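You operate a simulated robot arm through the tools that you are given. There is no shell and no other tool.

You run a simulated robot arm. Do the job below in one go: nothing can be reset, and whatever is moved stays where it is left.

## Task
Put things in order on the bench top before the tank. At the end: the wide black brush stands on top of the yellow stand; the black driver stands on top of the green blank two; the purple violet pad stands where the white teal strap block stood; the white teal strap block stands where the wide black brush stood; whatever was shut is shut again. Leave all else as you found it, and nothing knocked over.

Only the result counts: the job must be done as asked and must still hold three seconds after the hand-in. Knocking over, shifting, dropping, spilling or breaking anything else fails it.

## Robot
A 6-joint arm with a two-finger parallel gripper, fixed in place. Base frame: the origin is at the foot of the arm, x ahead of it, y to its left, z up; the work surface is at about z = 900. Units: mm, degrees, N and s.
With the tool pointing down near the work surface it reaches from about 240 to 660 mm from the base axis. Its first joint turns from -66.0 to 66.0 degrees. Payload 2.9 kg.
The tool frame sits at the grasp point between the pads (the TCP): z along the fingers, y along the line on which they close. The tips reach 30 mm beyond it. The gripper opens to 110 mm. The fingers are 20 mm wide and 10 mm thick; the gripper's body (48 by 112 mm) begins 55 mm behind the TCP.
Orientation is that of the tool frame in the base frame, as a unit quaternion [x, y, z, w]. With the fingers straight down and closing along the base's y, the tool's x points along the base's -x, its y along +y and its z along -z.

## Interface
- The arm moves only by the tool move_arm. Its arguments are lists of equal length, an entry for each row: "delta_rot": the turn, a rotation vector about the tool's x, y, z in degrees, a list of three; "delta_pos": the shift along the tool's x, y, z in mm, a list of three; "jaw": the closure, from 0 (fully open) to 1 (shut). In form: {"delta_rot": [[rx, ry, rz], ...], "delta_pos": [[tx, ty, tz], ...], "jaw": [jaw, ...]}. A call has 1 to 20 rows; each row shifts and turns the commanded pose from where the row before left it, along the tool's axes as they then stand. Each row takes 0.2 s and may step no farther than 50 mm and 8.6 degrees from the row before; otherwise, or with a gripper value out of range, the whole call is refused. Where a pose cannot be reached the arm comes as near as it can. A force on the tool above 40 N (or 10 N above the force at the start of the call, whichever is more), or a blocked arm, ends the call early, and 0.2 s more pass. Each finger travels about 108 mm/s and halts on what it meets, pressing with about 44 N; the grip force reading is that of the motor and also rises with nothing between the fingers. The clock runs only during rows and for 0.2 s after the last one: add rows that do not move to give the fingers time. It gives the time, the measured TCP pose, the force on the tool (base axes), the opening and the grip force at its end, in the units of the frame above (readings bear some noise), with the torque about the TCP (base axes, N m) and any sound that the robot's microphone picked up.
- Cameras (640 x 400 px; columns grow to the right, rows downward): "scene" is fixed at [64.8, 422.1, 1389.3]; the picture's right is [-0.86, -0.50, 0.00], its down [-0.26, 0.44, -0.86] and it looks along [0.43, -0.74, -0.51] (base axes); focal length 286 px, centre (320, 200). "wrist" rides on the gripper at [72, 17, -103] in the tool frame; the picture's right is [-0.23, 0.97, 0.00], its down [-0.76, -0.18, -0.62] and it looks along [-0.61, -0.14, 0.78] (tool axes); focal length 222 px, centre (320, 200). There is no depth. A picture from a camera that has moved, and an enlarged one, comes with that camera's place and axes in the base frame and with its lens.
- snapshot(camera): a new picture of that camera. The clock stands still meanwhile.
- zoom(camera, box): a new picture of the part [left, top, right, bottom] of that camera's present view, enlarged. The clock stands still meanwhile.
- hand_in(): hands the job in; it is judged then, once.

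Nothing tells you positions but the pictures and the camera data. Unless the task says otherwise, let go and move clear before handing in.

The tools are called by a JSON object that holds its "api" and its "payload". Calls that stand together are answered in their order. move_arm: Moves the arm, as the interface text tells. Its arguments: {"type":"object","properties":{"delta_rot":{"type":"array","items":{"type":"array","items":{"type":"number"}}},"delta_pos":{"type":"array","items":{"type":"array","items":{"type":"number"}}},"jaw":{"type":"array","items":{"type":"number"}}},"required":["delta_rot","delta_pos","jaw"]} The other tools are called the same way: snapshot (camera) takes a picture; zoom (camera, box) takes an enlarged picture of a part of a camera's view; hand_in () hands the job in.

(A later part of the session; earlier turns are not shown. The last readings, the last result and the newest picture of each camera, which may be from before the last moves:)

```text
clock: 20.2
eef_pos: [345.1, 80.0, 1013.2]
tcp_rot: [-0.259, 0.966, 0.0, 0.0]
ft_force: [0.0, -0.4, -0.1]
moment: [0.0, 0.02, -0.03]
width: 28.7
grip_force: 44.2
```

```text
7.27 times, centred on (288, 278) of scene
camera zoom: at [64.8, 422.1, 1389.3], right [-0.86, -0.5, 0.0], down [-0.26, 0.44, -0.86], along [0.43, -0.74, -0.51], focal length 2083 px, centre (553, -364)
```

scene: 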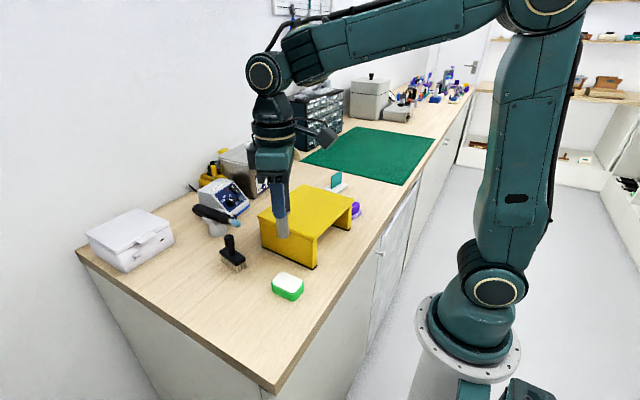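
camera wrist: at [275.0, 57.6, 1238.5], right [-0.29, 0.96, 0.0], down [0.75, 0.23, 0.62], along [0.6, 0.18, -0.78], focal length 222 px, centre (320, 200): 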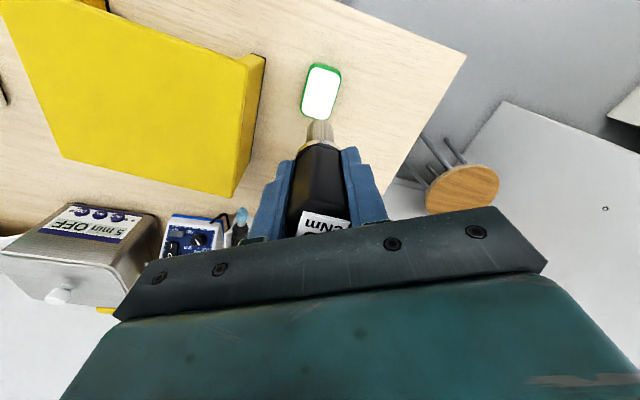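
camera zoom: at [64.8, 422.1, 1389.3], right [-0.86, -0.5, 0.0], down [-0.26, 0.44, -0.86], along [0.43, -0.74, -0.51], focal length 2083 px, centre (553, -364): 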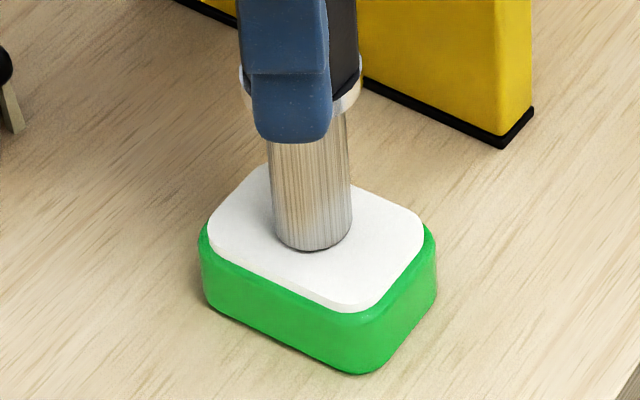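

It is centred now. I'll keep lowering in 1 mm steps.

{"api": "move_arm", "payload": {"delta_rot": [[0, 0, 0], [0, 0, 0], [0, 0, 0], [0, 0, 0]], "delta_pos": [[0, 0, 1], [0, 0, 1], [0, 0, 0.5], [0, 0, 0]], "jaw": [0.9, 0.9, 0.9, 0.9]}}

{"api": "zoom", "payload": {"camera": "scene", "box": [265, 250, 311, 305]}}

```text
clock: 21.2
eef_pos: [344.7, 79.8, 1011.7]
tcp_rot: [-0.259, 0.966, 0.0, 0.0]
ft_force: [-1.3, 0.6, -0.7]
moment: [0.04, 0.01, 0.03]
width: 29.0
grip_force: 44.0
```

```text
7.27 times, centred on (288, 278) of scene
camera zoom: at [64.8, 422.1, 1389.3], right [-0.86, -0.5, 0.0], down [-0.26, 0.44, -0.86], along [0.43, -0.74, -0.51], focal length 2083 px, centre (553, -364)
```

zoom: 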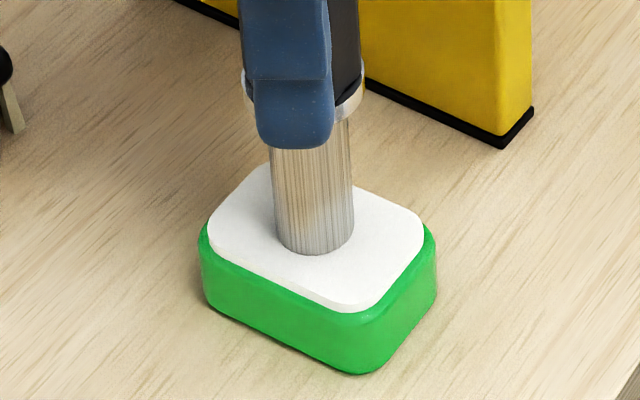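

The foot looks nearly seated, but the force reads nothing yet. One more small step.

{"api": "move_arm", "payload": {"delta_rot": [[0, 0, 0], [0, 0, 0], [0, 0, 0]], "delta_pos": [[0, 0, 1], [0, 0, 0.5], [0, 0, 0]], "jaw": [0.9, 0.9, 0.9]}}

{"api": "zoom", "payload": {"camera": "scene", "box": [265, 250, 311, 305]}}

```text
clock: 22.0
eef_pos: [345.3, 79.5, 1011.3]
tcp_rot: [-0.259, 0.966, -0.001, 0.002]
ft_force: [-3.7, -4.0, 27.0]
moment: [-0.38, 0.54, 0.04]
width: 28.8
grip_force: 43.6
```

```text
7.27 times, centred on (288, 278) of scene
camera zoom: at [64.4, 421.9, 1389.4], right [-0.86, -0.5, 0.0], down [-0.26, 0.44, -0.86], along [0.43, -0.74, -0.51], focal length 2083 px, centre (553, -364)
```

zoom: 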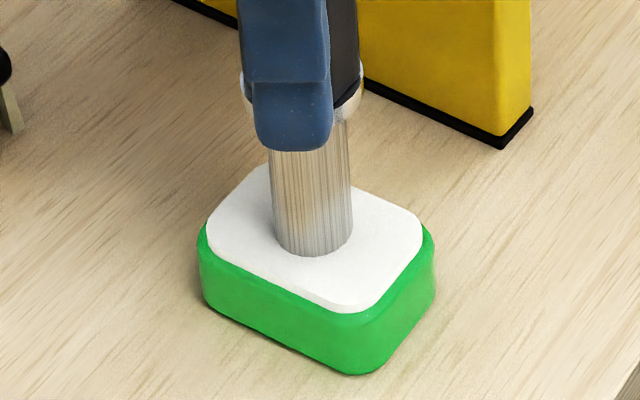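

Contact is made at 27 N. I'll ease up slightly to relieve the load and then open the fingers gently.

{"api": "move_arm", "payload": {"delta_rot": [[0, 0, 0], [0, 0, 0]], "delta_pos": [[0, 0, -0.9], [0, 0, 0]], "jaw": [0.9, 0.9]}}

```text
clock: 22.6
eef_pos: [344.2, 80.1, 1011.5]
tcp_rot: [-0.258, 0.966, 0.001, 0.001]
ft_force: [-3.4, -1.8, 33.4]
moment: [-0.22, 0.37, 0.01]
width: 29.2
grip_force: 44.3
```

{"api": "move_arm", "payload": {"delta_rot": [[0, 0, 0], [0, 0, 0], [0, 0, 0]], "delta_pos": [[0, 0, -0.6], [0, 0, 0], [0, 0, 0]], "jaw": [0.9, 0.9, 0.9]}}

```text
clock: 23.4
eef_pos: [344.8, 79.7, 1013.0]
tcp_rot: [-0.259, 0.966, 0.0, 0.001]
ft_force: [1.6, 3.6, 17.8]
moment: [0.21, -0.22, 0.03]
width: 28.9
grip_force: 43.7
```

{"api": "move_arm", "payload": {"delta_rot": [[0, 0, 0], [0, 0, 0], [0, 0, 0]], "delta_pos": [[0, 0, -0.5], [0, 0, 0], [0, 0, 0]], "jaw": [0.9, 0.9, 0.9]}}

{"api": "zoom", "payload": {"camera": "scene", "box": [250, 215, 326, 305]}}

{"api": "zoom", "payload": {"camera": "wrist", "box": [260, 50, 400, 170]}}

```text
clock: 24.2
eef_pos: [343.8, 80.1, 1011.8]
tcp_rot: [-0.258, 0.966, 0.0, -0.001]
ft_force: [0.7, 2.1, 3.6]
moment: [0.11, -0.15, 0.04]
width: 28.8
grip_force: 44.2
```

```text
4.44 times, centred on (288, 260) of scene
camera zoom: at [64.8, 422.1, 1389.3], right [-0.86, -0.5, 0.0], down [-0.26, 0.44, -0.86], along [0.43, -0.74, -0.51], focal length 1273 px, centre (462, -67)
```

zoom: 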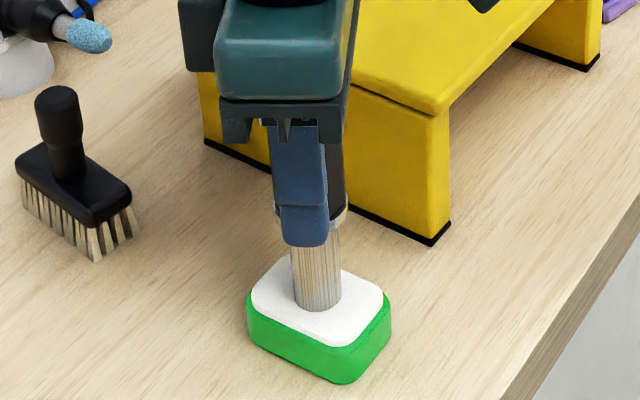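

```text
3.33 times, centred on (330, 110) of wrist
camera zoom: at [274.8, 56.9, 1114.7], right [-0.29, 0.96, 0.0], down [0.75, 0.23, 0.62], along [0.59, 0.18, -0.78], focal length 740 px, centre (287, 500)
```

zoom: 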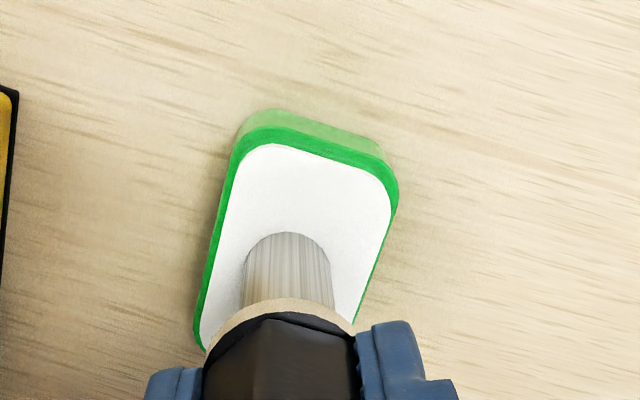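

The driver sits on the blank with a light contact of 3.6 N and is well centred. I'll release it gently.

{"api": "move_arm", "payload": {"delta_rot": [[0, 0, 0], [0, 0, 0], [0, 0, 0], [0, 0, 0], [0, 0, 0]], "delta_pos": [[0, 0, 0], [0, 0, 0], [0, 0, 0], [0, 0, 0], [0, 0, 0]], "jaw": [0.74, 0.7, 0.62, 0.52, 0.48]}}

{"api": "zoom", "payload": {"camera": "scene", "box": [250, 215, 326, 305]}}

{"api": "zoom", "payload": {"camera": "wrist", "box": [240, 60, 400, 240]}}

```text
clock: 25.4
eef_pos: [345.7, 79.2, 1012.8]
tcp_rot: [-0.259, 0.966, 0.001, 0.0]
ft_force: [0.3, 0.0, 0.4]
moment: [0.03, 0.03, -0.01]
width: 57.3
grip_force: 0.0
```

```text
4.44 times, centred on (288, 260) of scene
camera zoom: at [64.8, 422.1, 1389.3], right [-0.86, -0.5, 0.0], down [-0.26, 0.44, -0.86], along [0.43, -0.74, -0.51], focal length 1273 px, centre (462, -67)
```

zoom: 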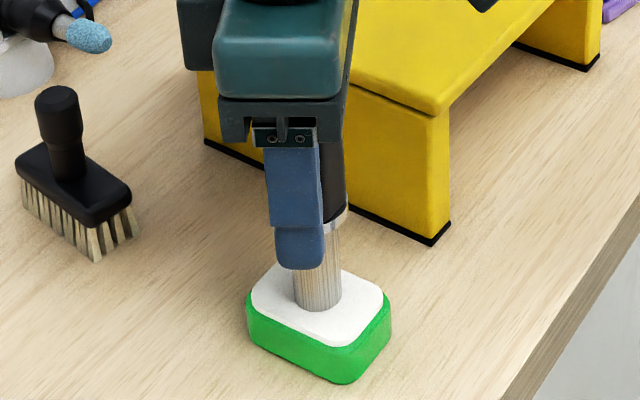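

```text
2.22 times, centred on (320, 150) of wrist
camera zoom: at [275.1, 57.0, 1115.1], right [-0.29, 0.96, 0.0], down [0.75, 0.23, 0.62], along [0.6, 0.18, -0.78], focal length 494 px, centre (320, 311)
```

zoom: 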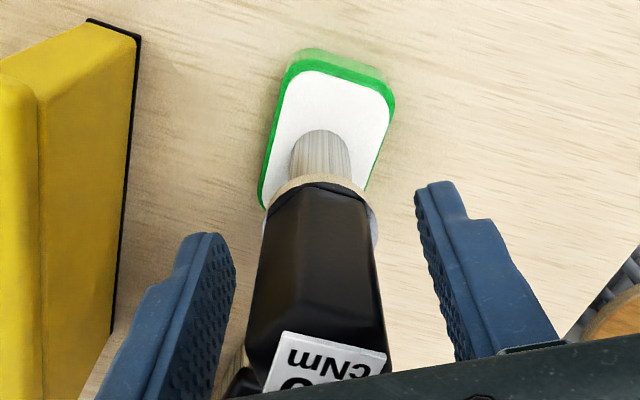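

The driver stands free on the blank. I'll rise straight up clear of it, then turn the tool back and move toward the brush.

{"api": "move_arm", "payload": {"delta_rot": [[0, 0, 0], [0, 0, 0], [0, 0, 0], [0, 0, 0], [0, 0, 7.5], [0, 0, 7.5], [0, 0, 7.5], [0, 0, 7.5], [0, 0, 0]], "delta_pos": [[0, 0, -15], [0, 0, -35], [0, 0, -40], [0, 0, -40], [0, 0, 0], [0, 0, 0], [0, 0, 0], [0, 0, 0], [0, 0, 0]], "jaw": [0.48, 0.48, 0.48, 0.48, 0.48, 0.48, 0.48, 0.48, 0.48]}}

{"api": "snapshot", "payload": {"camera": "scene"}}

{"api": "snapshot", "payload": {"camera": "wrist"}}

```text
clock: 27.4
eef_pos: [344.9, 78.3, 1140.8]
tcp_rot: [0.001, 1.0, 0.0, 0.0]
ft_force: [-0.6, 0.0, -0.1]
moment: [-0.04, 0.0, -0.03]
width: 57.0
grip_force: 0.2
```

```text
taken
```

scene: 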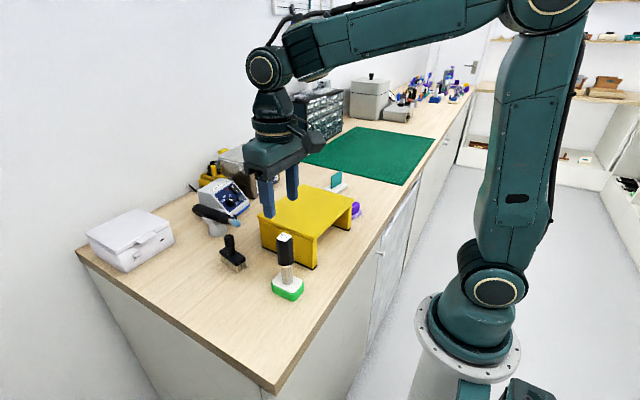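

```text
taken
camera wrist: at [273.5, 94.8, 1245.1], right [0.23, 0.97, 0.0], down [0.76, -0.18, 0.62], along [0.61, -0.14, -0.78], focal length 222 px, centre (320, 200)
```

wrist: 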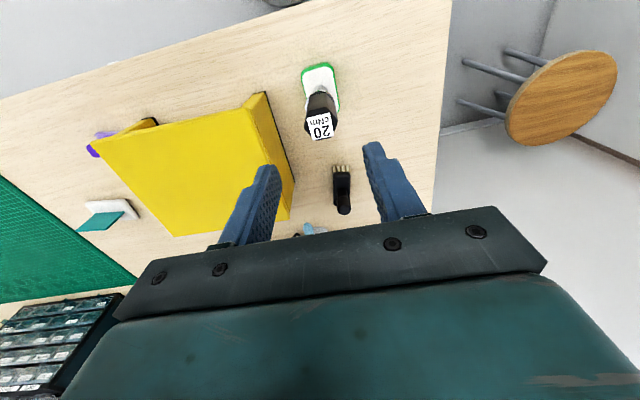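

The driver stands upright on the green blank. Now I'll go over the brush handle at (507, 78.5).

{"api": "move_arm", "payload": {"delta_rot": [[0, 0, 0], [0, 0, 0], [0, 0, 0], [0, 0, 0], [0, 0, 0], [0, 0, 0], [0, 0, 0], [0, 0, 0]], "delta_pos": [[-40.5, 0, 0], [-40.5, 0, 0], [-40.5, 0, 0], [-40.5, 0, 0], [0, 0, 30], [0, 0, 30], [0, 0, 30], [0, 0, 0]], "jaw": [0.48, 0.48, 0.48, 0.48, 0.48, 0.48, 0.48, 0.48]}}

{"api": "snapshot", "payload": {"camera": "wrist"}}

{"api": "zoom", "payload": {"camera": "wrist", "box": [260, 90, 380, 210]}}

{"api": "zoom", "payload": {"camera": "scene", "box": [180, 180, 280, 280]}}

```text
clock: 29.2
eef_pos: [509.4, 81.3, 1050.6]
tcp_rot: [0.0, 1.0, 0.0, -0.001]
ft_force: [-0.2, 0.6, 0.4]
moment: [0.0, -0.05, 0.02]
width: 57.2
grip_force: 0.0
```

```text
taken
camera wrist: at [437.0, 97.2, 1153.9], right [0.23, 0.97, 0.0], down [0.76, -0.18, 0.62], along [0.61, -0.14, -0.78], focal length 222 px, centre (320, 200)
```

wrist: 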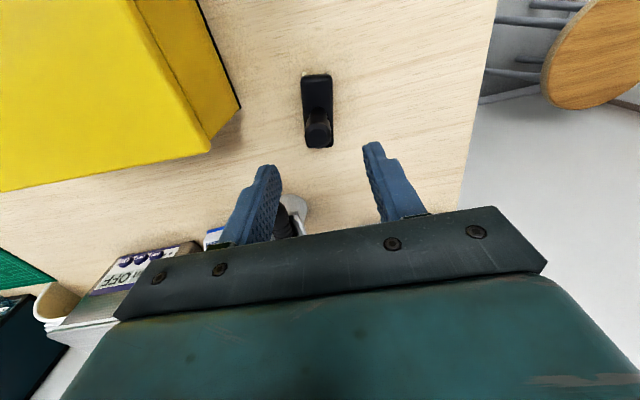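

```text
3.33 times, centred on (320, 150) of wrist
camera zoom: at [437.0, 97.2, 1153.9], right [0.23, 0.97, 0.0], down [0.76, -0.18, 0.62], along [0.61, -0.14, -0.78], focal length 740 px, centre (320, 367)
```

zoom: 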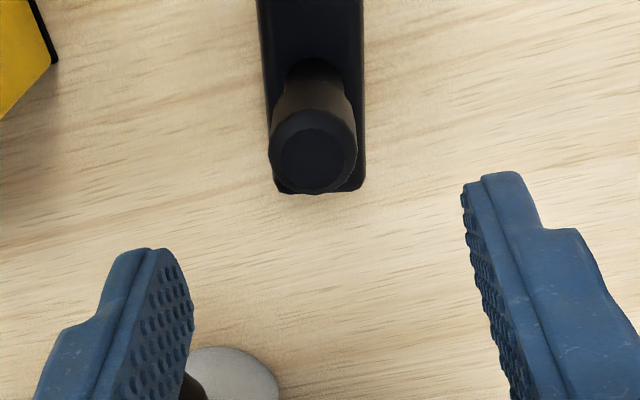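

```text
4.00 times, centred on (230, 230) of scene
camera zoom: at [64.8, 422.1, 1389.3], right [-0.86, -0.5, 0.0], down [-0.26, 0.44, -0.86], along [0.43, -0.74, -0.51], focal length 1146 px, centre (680, 80)
```

zoom: 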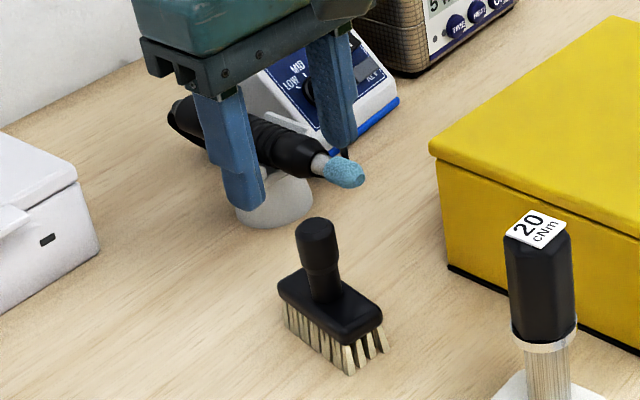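

The handle sits about 2–3 mm off the tool axis. I'll shift by that and descend to grip height at z ≈ 970.

{"api": "move_arm", "payload": {"delta_rot": [[0, 0, 0], [0, 0, 0], [0, 0, 0], [0, 0, 0], [0, 0, 0]], "delta_pos": [[2.5, -2, 20], [0, 0, 20], [0, 0, 20], [0, 0, 20], [0, 0, 0]], "jaw": [0.48, 0.48, 0.48, 0.48, 0.48]}}

{"api": "zoom", "payload": {"camera": "wrist", "box": [240, 60, 400, 240]}}

{"api": "zoom", "payload": {"camera": "scene", "box": [190, 200, 270, 280]}}

```text
clock: 30.4
eef_pos: [503.9, 78.3, 972.7]
tcp_rot: [0.0, 1.0, 0.0, 0.0]
ft_force: [0.5, 0.1, 0.9]
moment: [0.02, 0.02, 0.0]
width: 57.3
grip_force: 0.1
```

```text
2.22 times, centred on (320, 150) of wrist
camera zoom: at [432.6, 94.4, 1074.5], right [0.23, 0.97, 0.0], down [0.76, -0.18, 0.62], along [0.61, -0.14, -0.78], focal length 494 px, centre (320, 311)
```

zoom: 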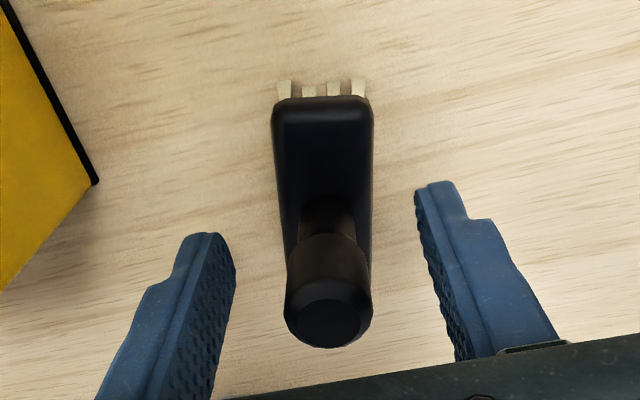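

```text
5.00 times, centred on (230, 240) of scene
camera zoom: at [64.8, 422.1, 1389.3], right [-0.86, -0.5, 0.0], down [-0.26, 0.44, -0.86], along [0.43, -0.74, -0.51], focal length 1432 px, centre (770, 0)
```

zoom: 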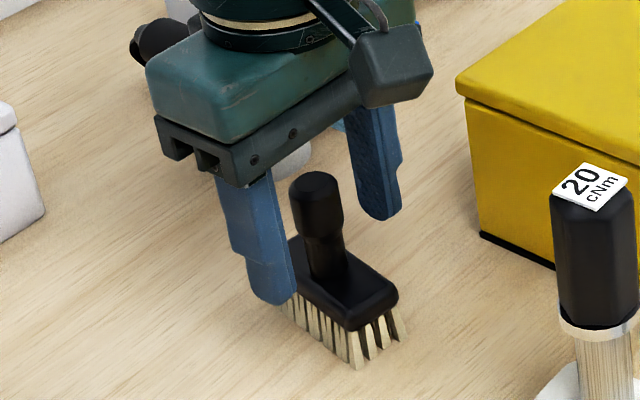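

The handle is about 4 mm farther out than the tool axis. I'll correct that and close on the handle.

{"api": "move_arm", "payload": {"delta_rot": [[0, 0, 0], [0, 0, 0], [0, 0, 0]], "delta_pos": [[-3.5, 0.7, 2.5], [0, 0, 0], [0, 0, 0]], "jaw": [0.48, 0.48, 0.48]}}

{"api": "zoom", "payload": {"camera": "wrist", "box": [240, 60, 400, 240]}}

{"api": "zoom", "payload": {"camera": "scene", "box": [205, 225, 261, 280]}}

```text
clock: 31.2
eef_pos: [507.9, 77.4, 968.5]
tcp_rot: [0.0, 1.0, 0.0, 0.0]
ft_force: [0.7, 0.3, 0.5]
moment: [0.01, 0.03, 0.02]
width: 57.4
grip_force: 0.0
```

```text
2.22 times, centred on (320, 150) of wrist
camera zoom: at [436.4, 94.8, 1071.6], right [0.23, 0.97, 0.0], down [0.76, -0.18, 0.62], along [0.61, -0.14, -0.78], focal length 494 px, centre (320, 311)
```

zoom: 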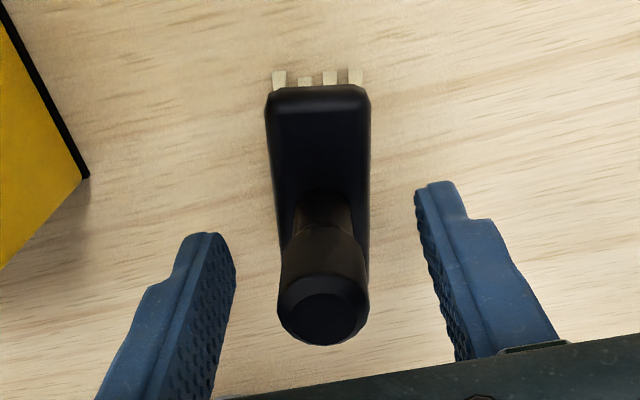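

```text
7.27 times, centred on (233, 252) of scene
camera zoom: at [64.8, 422.1, 1389.3], right [-0.86, -0.5, 0.0], down [-0.26, 0.44, -0.86], along [0.43, -0.74, -0.51], focal length 2083 px, centre (953, -182)
```

zoom: 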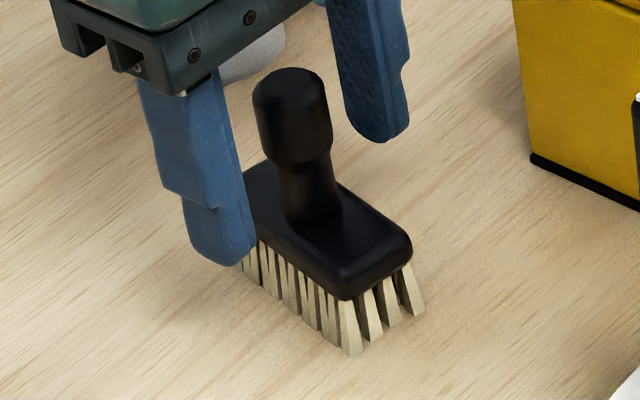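

The handle is centred between the fingers now. Closing the grip.

{"api": "move_arm", "payload": {"delta_rot": [[0, 0, 0], [0, 0, 0], [0, 0, 0], [0, 0, 0], [0, 0, 0]], "delta_pos": [[0, 0, 0], [0, 0, 0], [0, 0, 0], [0, 0, 0], [0, 0, 0]], "jaw": [0.6, 0.72, 0.85, 0.95, 0.95]}}

{"api": "zoom", "payload": {"camera": "wrist", "box": [240, 60, 400, 240]}}

{"api": "zoom", "payload": {"camera": "scene", "box": [205, 225, 261, 280]}}

```text
clock: 32.4
eef_pos: [508.2, 78.9, 969.9]
tcp_rot: [0.0, 1.0, 0.0, 0.0]
ft_force: [0.2, 0.5, 1.0]
moment: [0.03, 0.08, 0.0]
width: 18.0
grip_force: 43.9
```

```text
2.22 times, centred on (320, 150) of wrist
camera zoom: at [436.4, 94.8, 1071.7], right [0.23, 0.97, 0.0], down [0.76, -0.18, 0.62], along [0.61, -0.14, -0.78], focal length 494 px, centre (320, 311)
```

zoom: 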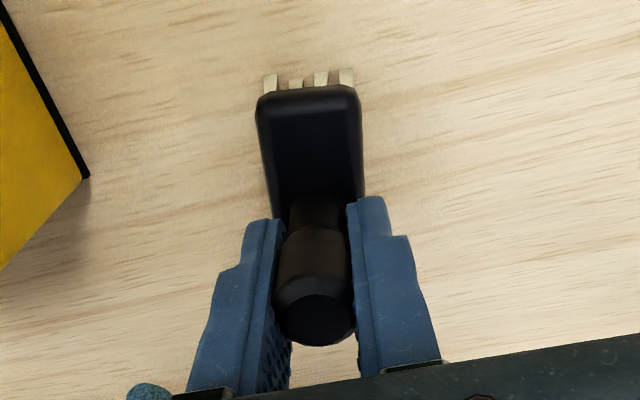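

```text
7.27 times, centred on (233, 252) of scene
camera zoom: at [64.8, 422.1, 1389.3], right [-0.86, -0.5, 0.0], down [-0.26, 0.44, -0.86], along [0.43, -0.74, -0.51], focal length 2083 px, centre (953, -182)
```

zoom: 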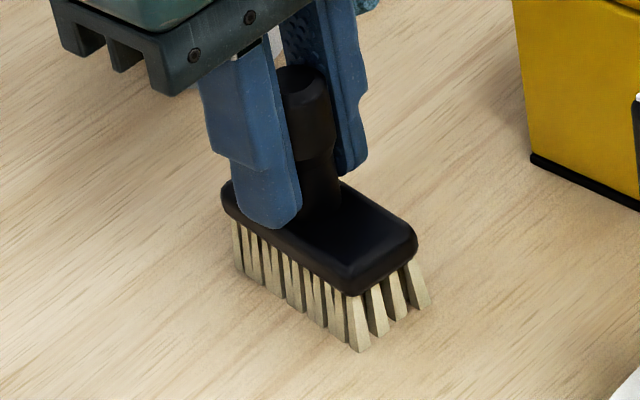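

The brush is gripped by its handle at 44 N. I'll lift it straight up and look at how it hangs.

{"api": "move_arm", "payload": {"delta_rot": [[0, 0, 0], [0, 0, 0], [0, 0, 0], [0, 0, 0], [0, 0, 0], [0, 0, 0], [0, 0, 0]], "delta_pos": [[0, 0, -8], [0, 0, -22], [0, 0, -33], [0, 0, -33], [0, 0, -33], [0, 0, -31], [0, 0, 0]], "jaw": [0.95, 0.95, 0.95, 0.95, 0.95, 0.95, 0.95]}}

{"api": "snapshot", "payload": {"camera": "scene"}}

{"api": "zoom", "payload": {"camera": "scene", "box": [190, 140, 280, 230]}}

{"api": "zoom", "payload": {"camera": "wrist", "box": [240, 60, 400, 240]}}

```text
clock: 34.0
eef_pos: [506.8, 78.9, 1129.5]
tcp_rot: [0.0, 1.0, 0.001, 0.0]
ft_force: [0.2, -0.1, -1.2]
moment: [-0.02, 0.0, 0.05]
width: 18.3
grip_force: 43.7
```

```text
taken
```

scene: 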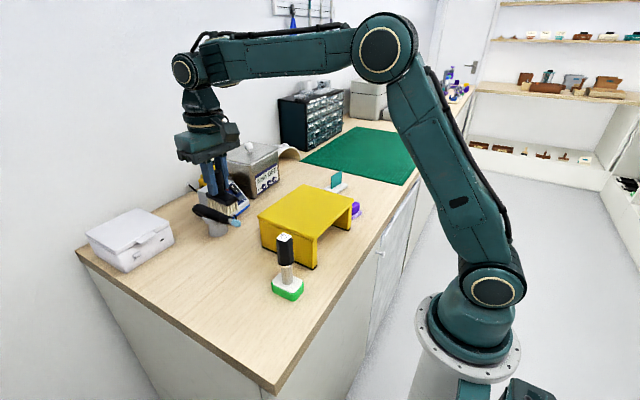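

```text
4.44 times, centred on (235, 185) of scene
camera zoom: at [64.8, 422.1, 1389.3], right [-0.86, -0.5, 0.0], down [-0.26, 0.44, -0.86], along [0.43, -0.74, -0.51], focal length 1273 px, centre (698, 267)
```

zoom: 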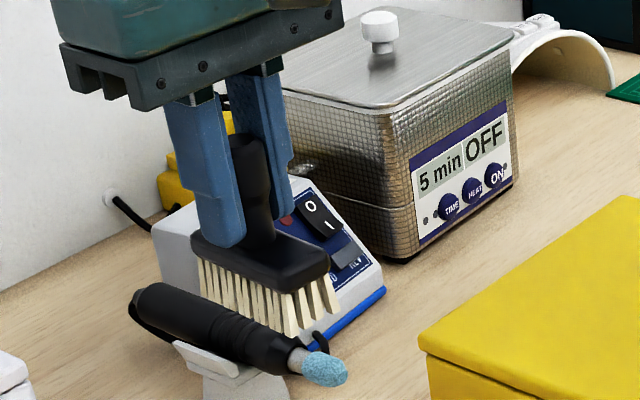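

```text
2.22 times, centred on (320, 150) of wrist
camera zoom: at [435.4, 93.9, 1233.1], right [0.23, 0.97, 0.0], down [0.76, -0.18, 0.62], along [0.61, -0.14, -0.78], focal length 494 px, centre (320, 311)
```

zoom: 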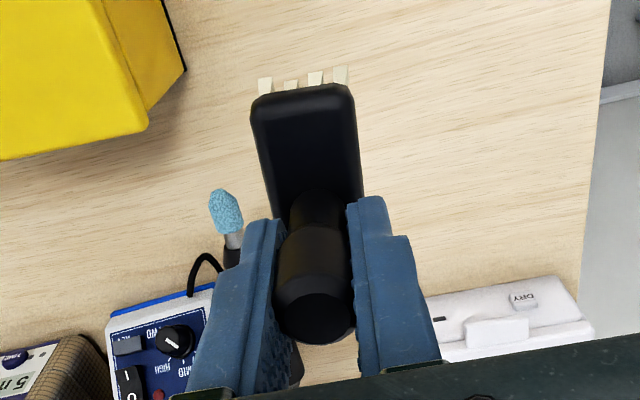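

The brush hangs nearly straight. I'll zoom once more to check for tilt before carrying it.

{"api": "zoom", "payload": {"camera": "scene", "box": [222, 160, 272, 220]}}

```text
6.67 times, centred on (247, 190) of scene
camera zoom: at [64.8, 422.1, 1389.3], right [-0.86, -0.5, 0.0], down [-0.26, 0.44, -0.86], along [0.43, -0.74, -0.51], focal length 1910 px, centre (807, 267)
```

zoom: 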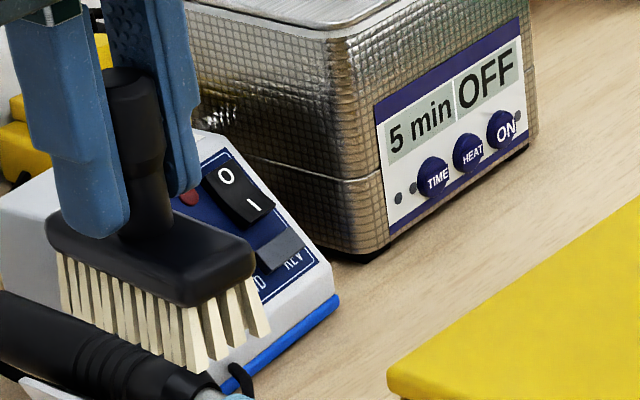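

The brush is level. I'll carry it over to the centre of the yellow stand.

{"api": "move_arm", "payload": {"delta_rot": [[0, 0, 0], [0, 0, 0], [0, 0, 0], [0, 0, 0], [0, 0, 0], [0, 0, 0], [0, 0, 0], [0, 0, 0], [0, 0, 0], [0, 0, 0]], "delta_pos": [[8.3, -15, 0], [16.7, -30, 0], [16.7, -30, 0], [16.7, -30, 0], [16.7, -30, 0], [16.7, -30, 0], [8.3, -15, 0], [0, 0, 20], [0, 0, 20], [0, 0, 0]], "jaw": [0.95, 0.95, 0.95, 0.95, 0.95, 0.95, 0.95, 0.95, 0.95, 0.95]}}

{"api": "zoom", "payload": {"camera": "scene", "box": [240, 140, 370, 260]}}

{"api": "snapshot", "payload": {"camera": "wrist"}}

```text
clock: 36.2
eef_pos: [406.8, -99.3, 1091.2]
tcp_rot: [0.0, 1.0, 0.0, 0.0]
ft_force: [0.2, -0.1, -0.6]
moment: [0.03, -0.03, 0.01]
width: 18.0
grip_force: 43.8
```

```text
3.33 times, centred on (305, 200) of scene
camera zoom: at [64.8, 422.1, 1389.3], right [-0.86, -0.5, 0.0], down [-0.26, 0.44, -0.86], along [0.43, -0.74, -0.51], focal length 955 px, centre (370, 200)
```

zoom: 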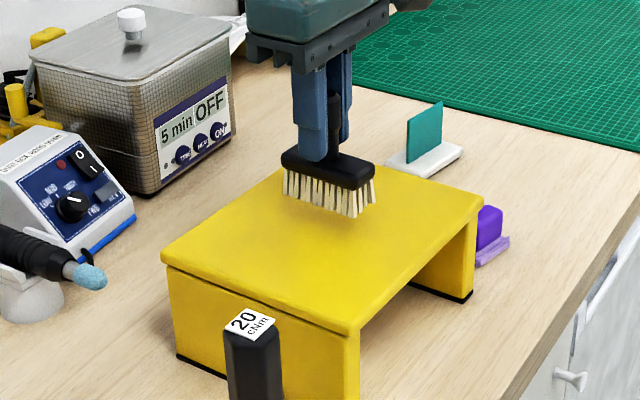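

```text
taken
camera wrist: at [335.9, -83.3, 1193.7], right [0.23, 0.97, 0.0], down [0.76, -0.18, 0.62], along [0.61, -0.14, -0.78], focal length 222 px, centre (320, 200)
```

wrist: 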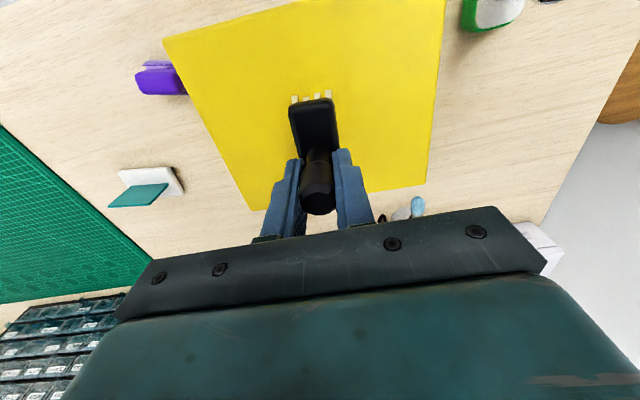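

The brush is over the middle of the stand with roughly 25 mm to go. I'll lower 15 mm and then proceed in small steps.

{"api": "move_arm", "payload": {"delta_rot": [[0, 0, 0], [0, 0, 0], [0, 0, 0], [0, 0, 0]], "delta_pos": [[0, 0, 6], [0, 0, 6], [0, 0, 4], [0, 0, 0]], "jaw": [0.95, 0.95, 0.95, 0.95]}}

{"api": "zoom", "payload": {"camera": "scene", "box": [280, 165, 340, 225]}}

```text
clock: 37.2
eef_pos: [408.1, -99.7, 1074.6]
tcp_rot: [-0.001, 1.0, 0.0, 0.0]
ft_force: [0.0, -0.6, -0.5]
moment: [-0.03, 0.0, -0.02]
width: 17.9
grip_force: 44.2
```

```text
6.67 times, centred on (310, 195) of scene
camera zoom: at [64.8, 422.1, 1389.3], right [-0.86, -0.5, 0.0], down [-0.26, 0.44, -0.86], along [0.43, -0.74, -0.51], focal length 1910 px, centre (387, 233)
```

zoom: 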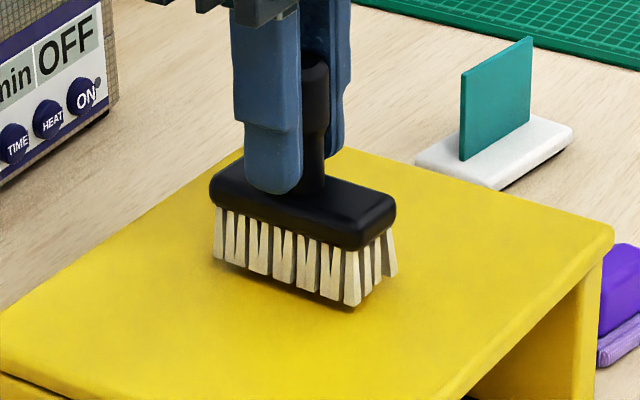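

The bristles are only a few millimetres above the stand. I'll step down 1 mm at a time.

{"api": "move_arm", "payload": {"delta_rot": [[0, 0, 0], [0, 0, 0], [0, 0, 0], [0, 0, 0]], "delta_pos": [[0, 0, 1], [0, 0, 1], [0, 0, 1], [0, 0, 0]], "jaw": [0.95, 0.95, 0.95, 0.95]}}

{"api": "zoom", "payload": {"camera": "scene", "box": [280, 165, 340, 225]}}

```text
clock: 38.2
eef_pos: [407.9, -102.0, 1072.1]
tcp_rot: [0.0, 1.0, 0.0, 0.0]
ft_force: [0.1, -0.3, -0.3]
moment: [-0.03, -0.02, 0.0]
width: 18.0
grip_force: 43.7
```

```text
6.67 times, centred on (310, 195) of scene
camera zoom: at [64.8, 422.1, 1389.3], right [-0.86, -0.5, 0.0], down [-0.26, 0.44, -0.86], along [0.43, -0.74, -0.51], focal length 1910 px, centre (387, 233)
```

zoom: 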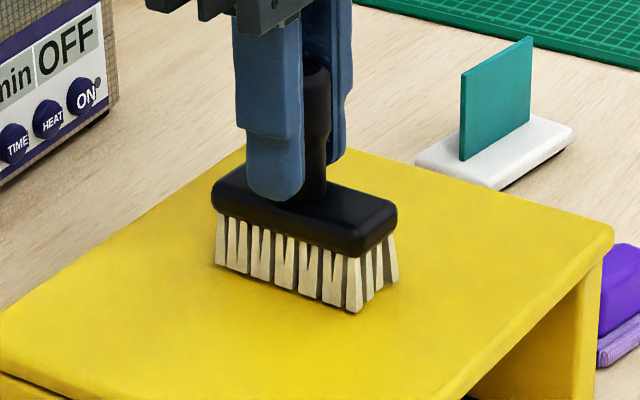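

{"api": "move_arm", "payload": {"delta_rot": [[0, 0, 0], [0, 0, 0], [0, 0, 0], [0, 0, 0]], "delta_pos": [[0, 0, 1], [0, 0, 1], [0, 0, 0], [0, 0, 0]], "jaw": [0.95, 0.95, 0.95, 0.95]}}

{"api": "zoom", "payload": {"camera": "scene", "box": [280, 165, 340, 225]}}

```text
clock: 39.2
eef_pos: [407.5, -101.4, 1068.7]
tcp_rot: [0.0, 1.0, 0.0, 0.0]
ft_force: [-0.1, 0.3, -0.7]
moment: [0.01, 0.02, 0.0]
width: 18.4
grip_force: 43.6
```

```text
6.67 times, centred on (310, 195) of scene
camera zoom: at [64.8, 422.1, 1389.3], right [-0.86, -0.5, 0.0], down [-0.26, 0.44, -0.86], along [0.43, -0.74, -0.51], focal length 1910 px, centre (387, 233)
```

zoom: 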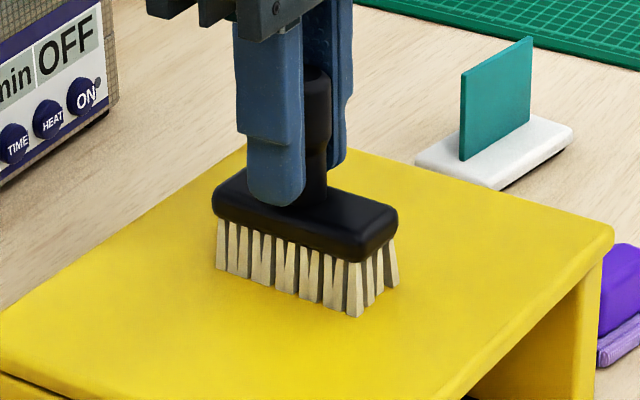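

No contact yet on the force reading. Continuing down 1 mm at a time.

{"api": "move_arm", "payload": {"delta_rot": [[0, 0, 0], [0, 0, 0], [0, 0, 0]], "delta_pos": [[0, 0, 1], [0, 0, 0], [0, 0, 0]], "jaw": [0.95, 0.95, 0.95]}}

```text
clock: 40.0
eef_pos: [408.0, -99.9, 1069.1]
tcp_rot: [0.0, 1.0, 0.001, 0.002]
ft_force: [0.2, 0.0, 23.2]
moment: [0.13, 0.88, -0.1]
width: 18.1
grip_force: 44.1
```

Contact at 23 N. I'll ease off to a light touch before releasing.

{"api": "move_arm", "payload": {"delta_rot": [[0, 0, 0], [0, 0, 0], [0, 0, 0]], "delta_pos": [[0, 0, -0.6], [0, 0, 0], [0, 0, 0]], "jaw": [0.95, 0.95, 0.95]}}

{"api": "zoom", "payload": {"camera": "scene", "box": [280, 165, 340, 225]}}

```text
clock: 40.8
eef_pos: [406.9, -99.9, 1069.7]
tcp_rot: [0.0, 1.0, 0.0, 0.0]
ft_force: [0.7, -1.4, 18.6]
moment: [-0.02, 0.16, -0.07]
width: 18.0
grip_force: 43.7
```

```text
6.67 times, centred on (310, 195) of scene
camera zoom: at [64.6, 422.1, 1389.3], right [-0.86, -0.5, 0.0], down [-0.26, 0.44, -0.86], along [0.43, -0.74, -0.51], focal length 1910 px, centre (387, 233)
```

zoom: 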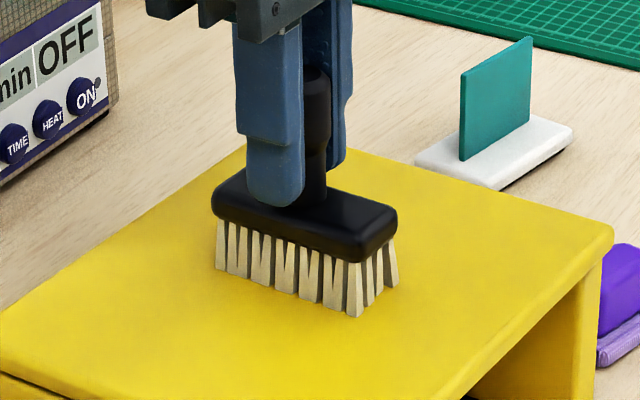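

{"api": "move_arm", "payload": {"delta_rot": [[0, 0, 0], [0, 0, 0], [0, 0, 0]], "delta_pos": [[0, 0, -0.5], [0, 0, 0], [0, 0, 0]], "jaw": [0.95, 0.95, 0.95]}}

```text
clock: 41.6
eef_pos: [407.4, -101.8, 1069.7]
tcp_rot: [0.0, 1.0, 0.0, -0.001]
ft_force: [0.3, -0.9, 4.5]
moment: [-0.11, -0.27, -0.05]
width: 18.1
grip_force: 43.8
```

The load is down to about 4.5 N, so the brush is resting on the stand. I'll open the fingers gently.

{"api": "move_arm", "payload": {"delta_rot": [[0, 0, 0], [0, 0, 0], [0, 0, 0], [0, 0, 0], [0, 0, 0]], "delta_pos": [[0, 0, 0], [0, 0, 0], [0, 0, 0], [0, 0, 0], [0, 0, 0]], "jaw": [0.84, 0.8, 0.72, 0.6, 0.55]}}

{"api": "zoom", "payload": {"camera": "scene", "box": [270, 145, 350, 225]}}

{"api": "zoom", "payload": {"camera": "wrist", "box": [240, 60, 400, 240]}}

```text
clock: 42.8
eef_pos: [407.0, -100.4, 1070.2]
tcp_rot: [0.0, 1.0, 0.0, 0.0]
ft_force: [0.2, -0.1, 1.5]
moment: [-0.01, -0.03, 0.01]
width: 49.6
grip_force: 0.0
```

```text
5.00 times, centred on (310, 185) of scene
camera zoom: at [64.8, 422.1, 1389.3], right [-0.86, -0.5, 0.0], down [-0.26, 0.44, -0.86], along [0.43, -0.74, -0.51], focal length 1432 px, centre (370, 275)
```

zoom: 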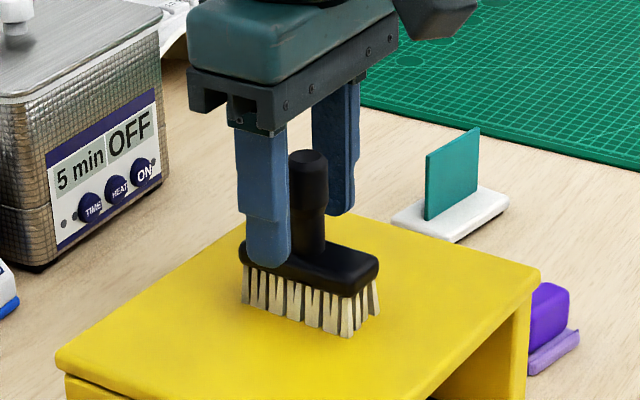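

```text
2.22 times, centred on (320, 150) of wrist
camera zoom: at [336.4, -84.3, 1172.7], right [0.23, 0.97, 0.0], down [0.76, -0.18, 0.62], along [0.61, -0.14, -0.78], focal length 494 px, centre (320, 311)
```

zoom: 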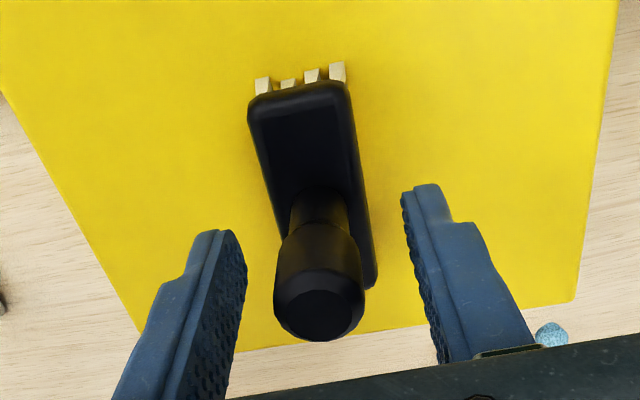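

The brush stands on the stand. I'll rise clear and turn the tool about 99° to face the teal plate's thickness for the strap block.

{"api": "move_arm", "payload": {"delta_rot": [[0, 0, 0], [0, 0, 0], [0, 0, 0], [0, 0, 8.28], [0, 0, 8.28], [0, 0, 8.28], [0, 0, 8.28], [0, 0, 8.28], [0, 0, 8.28], [0, 0, 8.28], [0, 0, 8.28], [0, 0, 8.28], [0, 0, 8.28], [0, 0, 8.28], [0, 0, 8.32], [0, 0, 0]], "delta_pos": [[0, 0, -20], [0, 0, -40], [0, 0, -40], [0, 0, 0], [0, 0, 0], [0, 0, 0], [0, 0, 0], [0, 0, 0], [0, 0, 0], [0, 0, 0], [0, 0, 0], [0, 0, 0], [0, 0, 0], [0, 0, 0], [0, 0, 0], [0, 0, 0]], "jaw": [0.55, 0.55, 0.55, 0.55, 0.55, 0.55, 0.55, 0.55, 0.55, 0.55, 0.55, 0.55, 0.55, 0.55, 0.55, 0.55]}}

{"api": "snapshot", "payload": {"camera": "scene"}}

{"api": "snapshot", "payload": {"camera": "wrist"}}

```text
clock: 46.2
eef_pos: [407.7, -101.3, 1169.0]
tcp_rot: [0.763, 0.647, 0.0, 0.001]
ft_force: [-0.2, -0.8, 1.1]
moment: [-0.03, 0.01, -0.01]
width: 49.5
grip_force: 0.0
```

```text
taken
```

scene: 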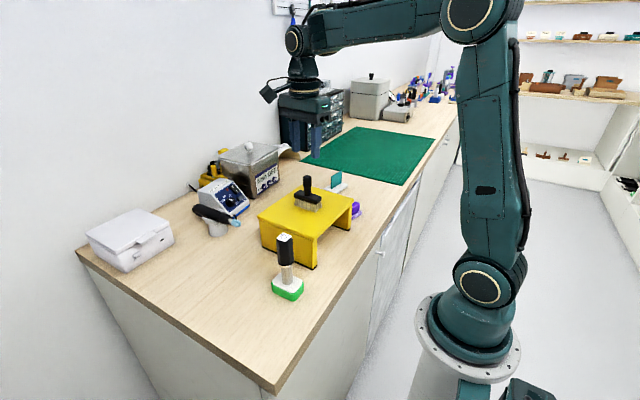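

```text
taken
camera wrist: at [437.7, -33.3, 1271.9], right [0.92, -0.39, 0.0], down [-0.3, -0.72, 0.62], along [-0.24, -0.58, -0.78], focal length 222 px, centre (320, 200)
```

wrist: 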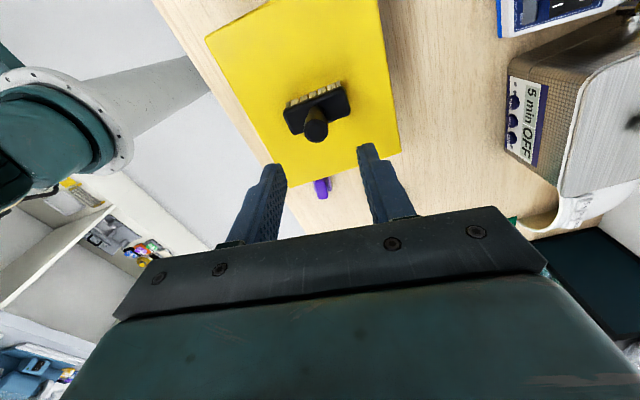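

The tool is turned as wanted. I'll move over the strap block and descend part way for an alignment check.

{"api": "move_arm", "payload": {"delta_rot": [[0, 0, 0], [0, 0, 0], [0, 0, 0], [0, 0, 0], [0, 0, 0], [0, 0, 0], [0, 0, 0], [0, 0, 0], [0, 0, 0], [0, 0, 0], [0, 0, 0]], "delta_pos": [[-38.4, 15, 0], [-38.4, 15, 0], [-38.4, 15, 0], [-38.4, 15, 0], [-38.4, 15, 0], [-38.4, 15, 0], [-38.1, 15.2, 0], [0, 0, 40], [0, 0, 40], [0, 0, 40], [0, 0, 0]], "jaw": [0.55, 0.55, 0.55, 0.55, 0.55, 0.55, 0.55, 0.55, 0.55, 0.55, 0.55]}}

{"api": "snapshot", "payload": {"camera": "wrist"}}

{"api": "zoom", "payload": {"camera": "wrist", "box": [240, 60, 400, 240]}}

{"api": "zoom", "payload": {"camera": "scene", "box": [280, 110, 380, 210]}}

```text
clock: 48.6
eef_pos: [469.6, -384.8, 1048.3]
tcp_rot: [0.763, 0.646, -0.001, 0.0]
ft_force: [-1.1, 0.2, 0.0]
moment: [-0.01, 0.01, 0.04]
width: 49.5
grip_force: 0.2
```

```text
taken
camera wrist: at [499.9, -316.4, 1150.3], right [0.92, -0.38, 0.0], down [-0.3, -0.72, 0.62], along [-0.24, -0.58, -0.78], focal length 222 px, centre (320, 200)
```

wrist: 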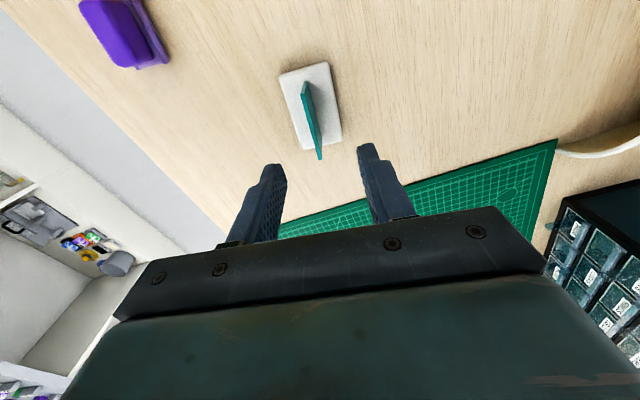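

```text
2.22 times, centred on (320, 150) of wrist
camera zoom: at [499.9, -316.4, 1150.3], right [0.92, -0.38, 0.0], down [-0.3, -0.72, 0.62], along [-0.24, -0.58, -0.78], focal length 494 px, centre (320, 311)
```

zoom: 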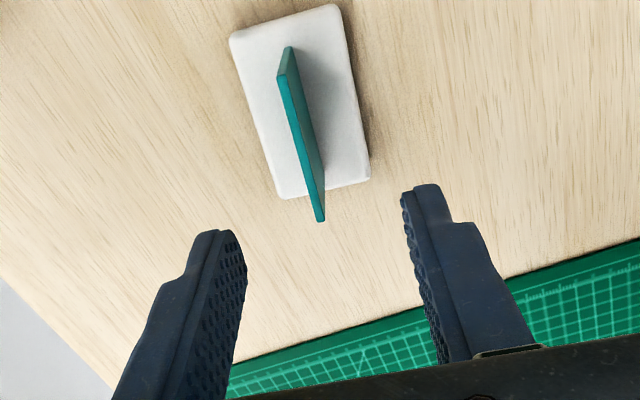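

```text
4.00 times, centred on (330, 160) of scene
camera zoom: at [64.8, 422.1, 1389.3], right [-0.86, -0.5, 0.0], down [-0.26, 0.44, -0.86], along [0.43, -0.74, -0.51], focal length 1146 px, centre (280, 360)
```

zoom: 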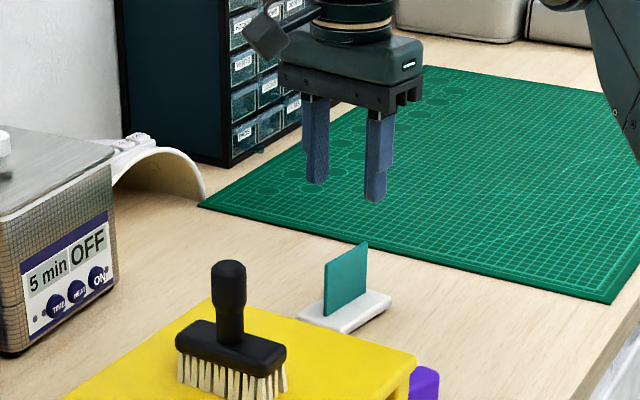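

The plate is about 4 mm to one side of the closing centre. I'll shift and go down to just above the plate for a recheck.

{"api": "move_arm", "payload": {"delta_rot": [[0, 0, 0], [0, 0, 0], [0, 0, 0], [0, 0, 0]], "delta_pos": [[2, -4, 0], [0, 0, 20], [0, 0, 20], [0, 0, 0]], "jaw": [0.55, 0.55, 0.55, 0.55]}}

{"api": "zoom", "payload": {"camera": "wrist", "box": [240, 60, 400, 240]}}

{"api": "zoom", "payload": {"camera": "scene", "box": [290, 120, 370, 200]}}

```text
clock: 49.6
eef_pos: [467.4, -383.1, 1010.5]
tcp_rot: [0.763, 0.647, 0.0, 0.0]
ft_force: [-0.6, -0.7, -0.7]
moment: [0.02, 0.01, 0.0]
width: 49.5
grip_force: 0.1
```

```text
2.22 times, centred on (320, 150) of wrist
camera zoom: at [495.3, -315.5, 1112.7], right [0.92, -0.38, 0.0], down [-0.3, -0.72, 0.62], along [-0.24, -0.58, -0.78], focal length 494 px, centre (320, 311)
```

zoom: 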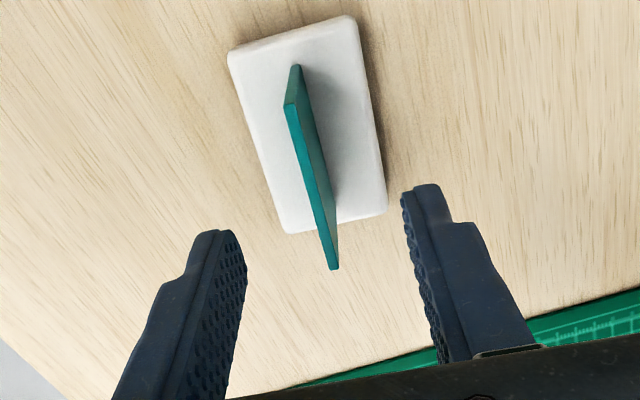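

```text
5.00 times, centred on (330, 160) of scene
camera zoom: at [64.8, 422.1, 1389.3], right [-0.86, -0.5, 0.0], down [-0.26, 0.44, -0.86], along [0.43, -0.74, -0.51], focal length 1432 px, centre (270, 400)
```

zoom: 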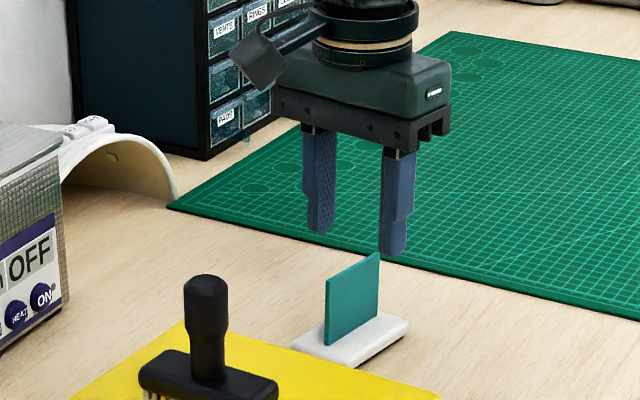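

It is aligned. I'll descend so the fingers straddle the plate, with the tips staying above the white base.

{"api": "move_arm", "payload": {"delta_rot": [[0, 0, 0], [0, 0, 0], [0, 0, 0], [0, 0, 0], [0, 0, 0]], "delta_pos": [[0, 0, 16], [0, 0, 16], [0, 0, 16], [0, 0, 12], [0, 0, 0]], "jaw": [0.55, 0.55, 0.55, 0.55, 0.55]}}

{"api": "zoom", "payload": {"camera": "wrist", "box": [240, 60, 400, 240]}}

{"api": "zoom", "payload": {"camera": "scene", "box": [310, 140, 370, 200]}}

```text
clock: 50.8
eef_pos: [464.1, -382.0, 947.9]
tcp_rot: [0.763, 0.647, 0.0, 0.0]
ft_force: [-0.2, -0.2, -0.4]
moment: [0.0, 0.0, 0.0]
width: 49.4
grip_force: 0.0
```

```text
2.22 times, centred on (320, 150) of wrist
camera zoom: at [493.3, -313.9, 1051.5], right [0.92, -0.38, 0.0], down [-0.3, -0.72, 0.62], along [-0.24, -0.58, -0.78], focal length 494 px, centre (320, 311)
```

zoom: 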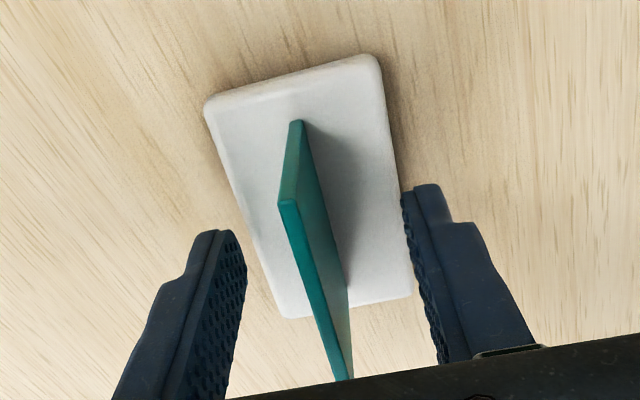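

```text
6.67 times, centred on (340, 170) of scene
camera zoom: at [64.8, 422.1, 1389.3], right [-0.86, -0.5, 0.0], down [-0.26, 0.44, -0.86], along [0.43, -0.74, -0.51], focal length 1910 px, centre (187, 400)
```

zoom: 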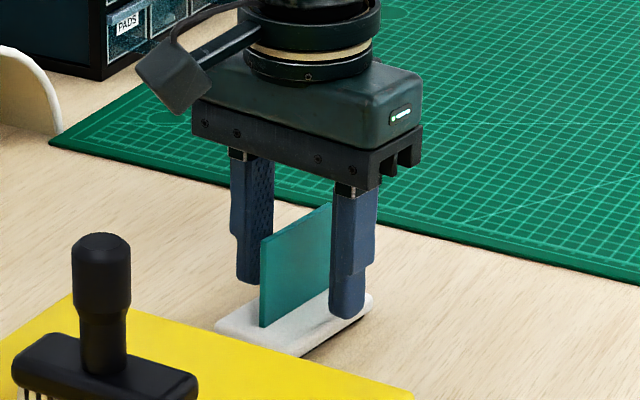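

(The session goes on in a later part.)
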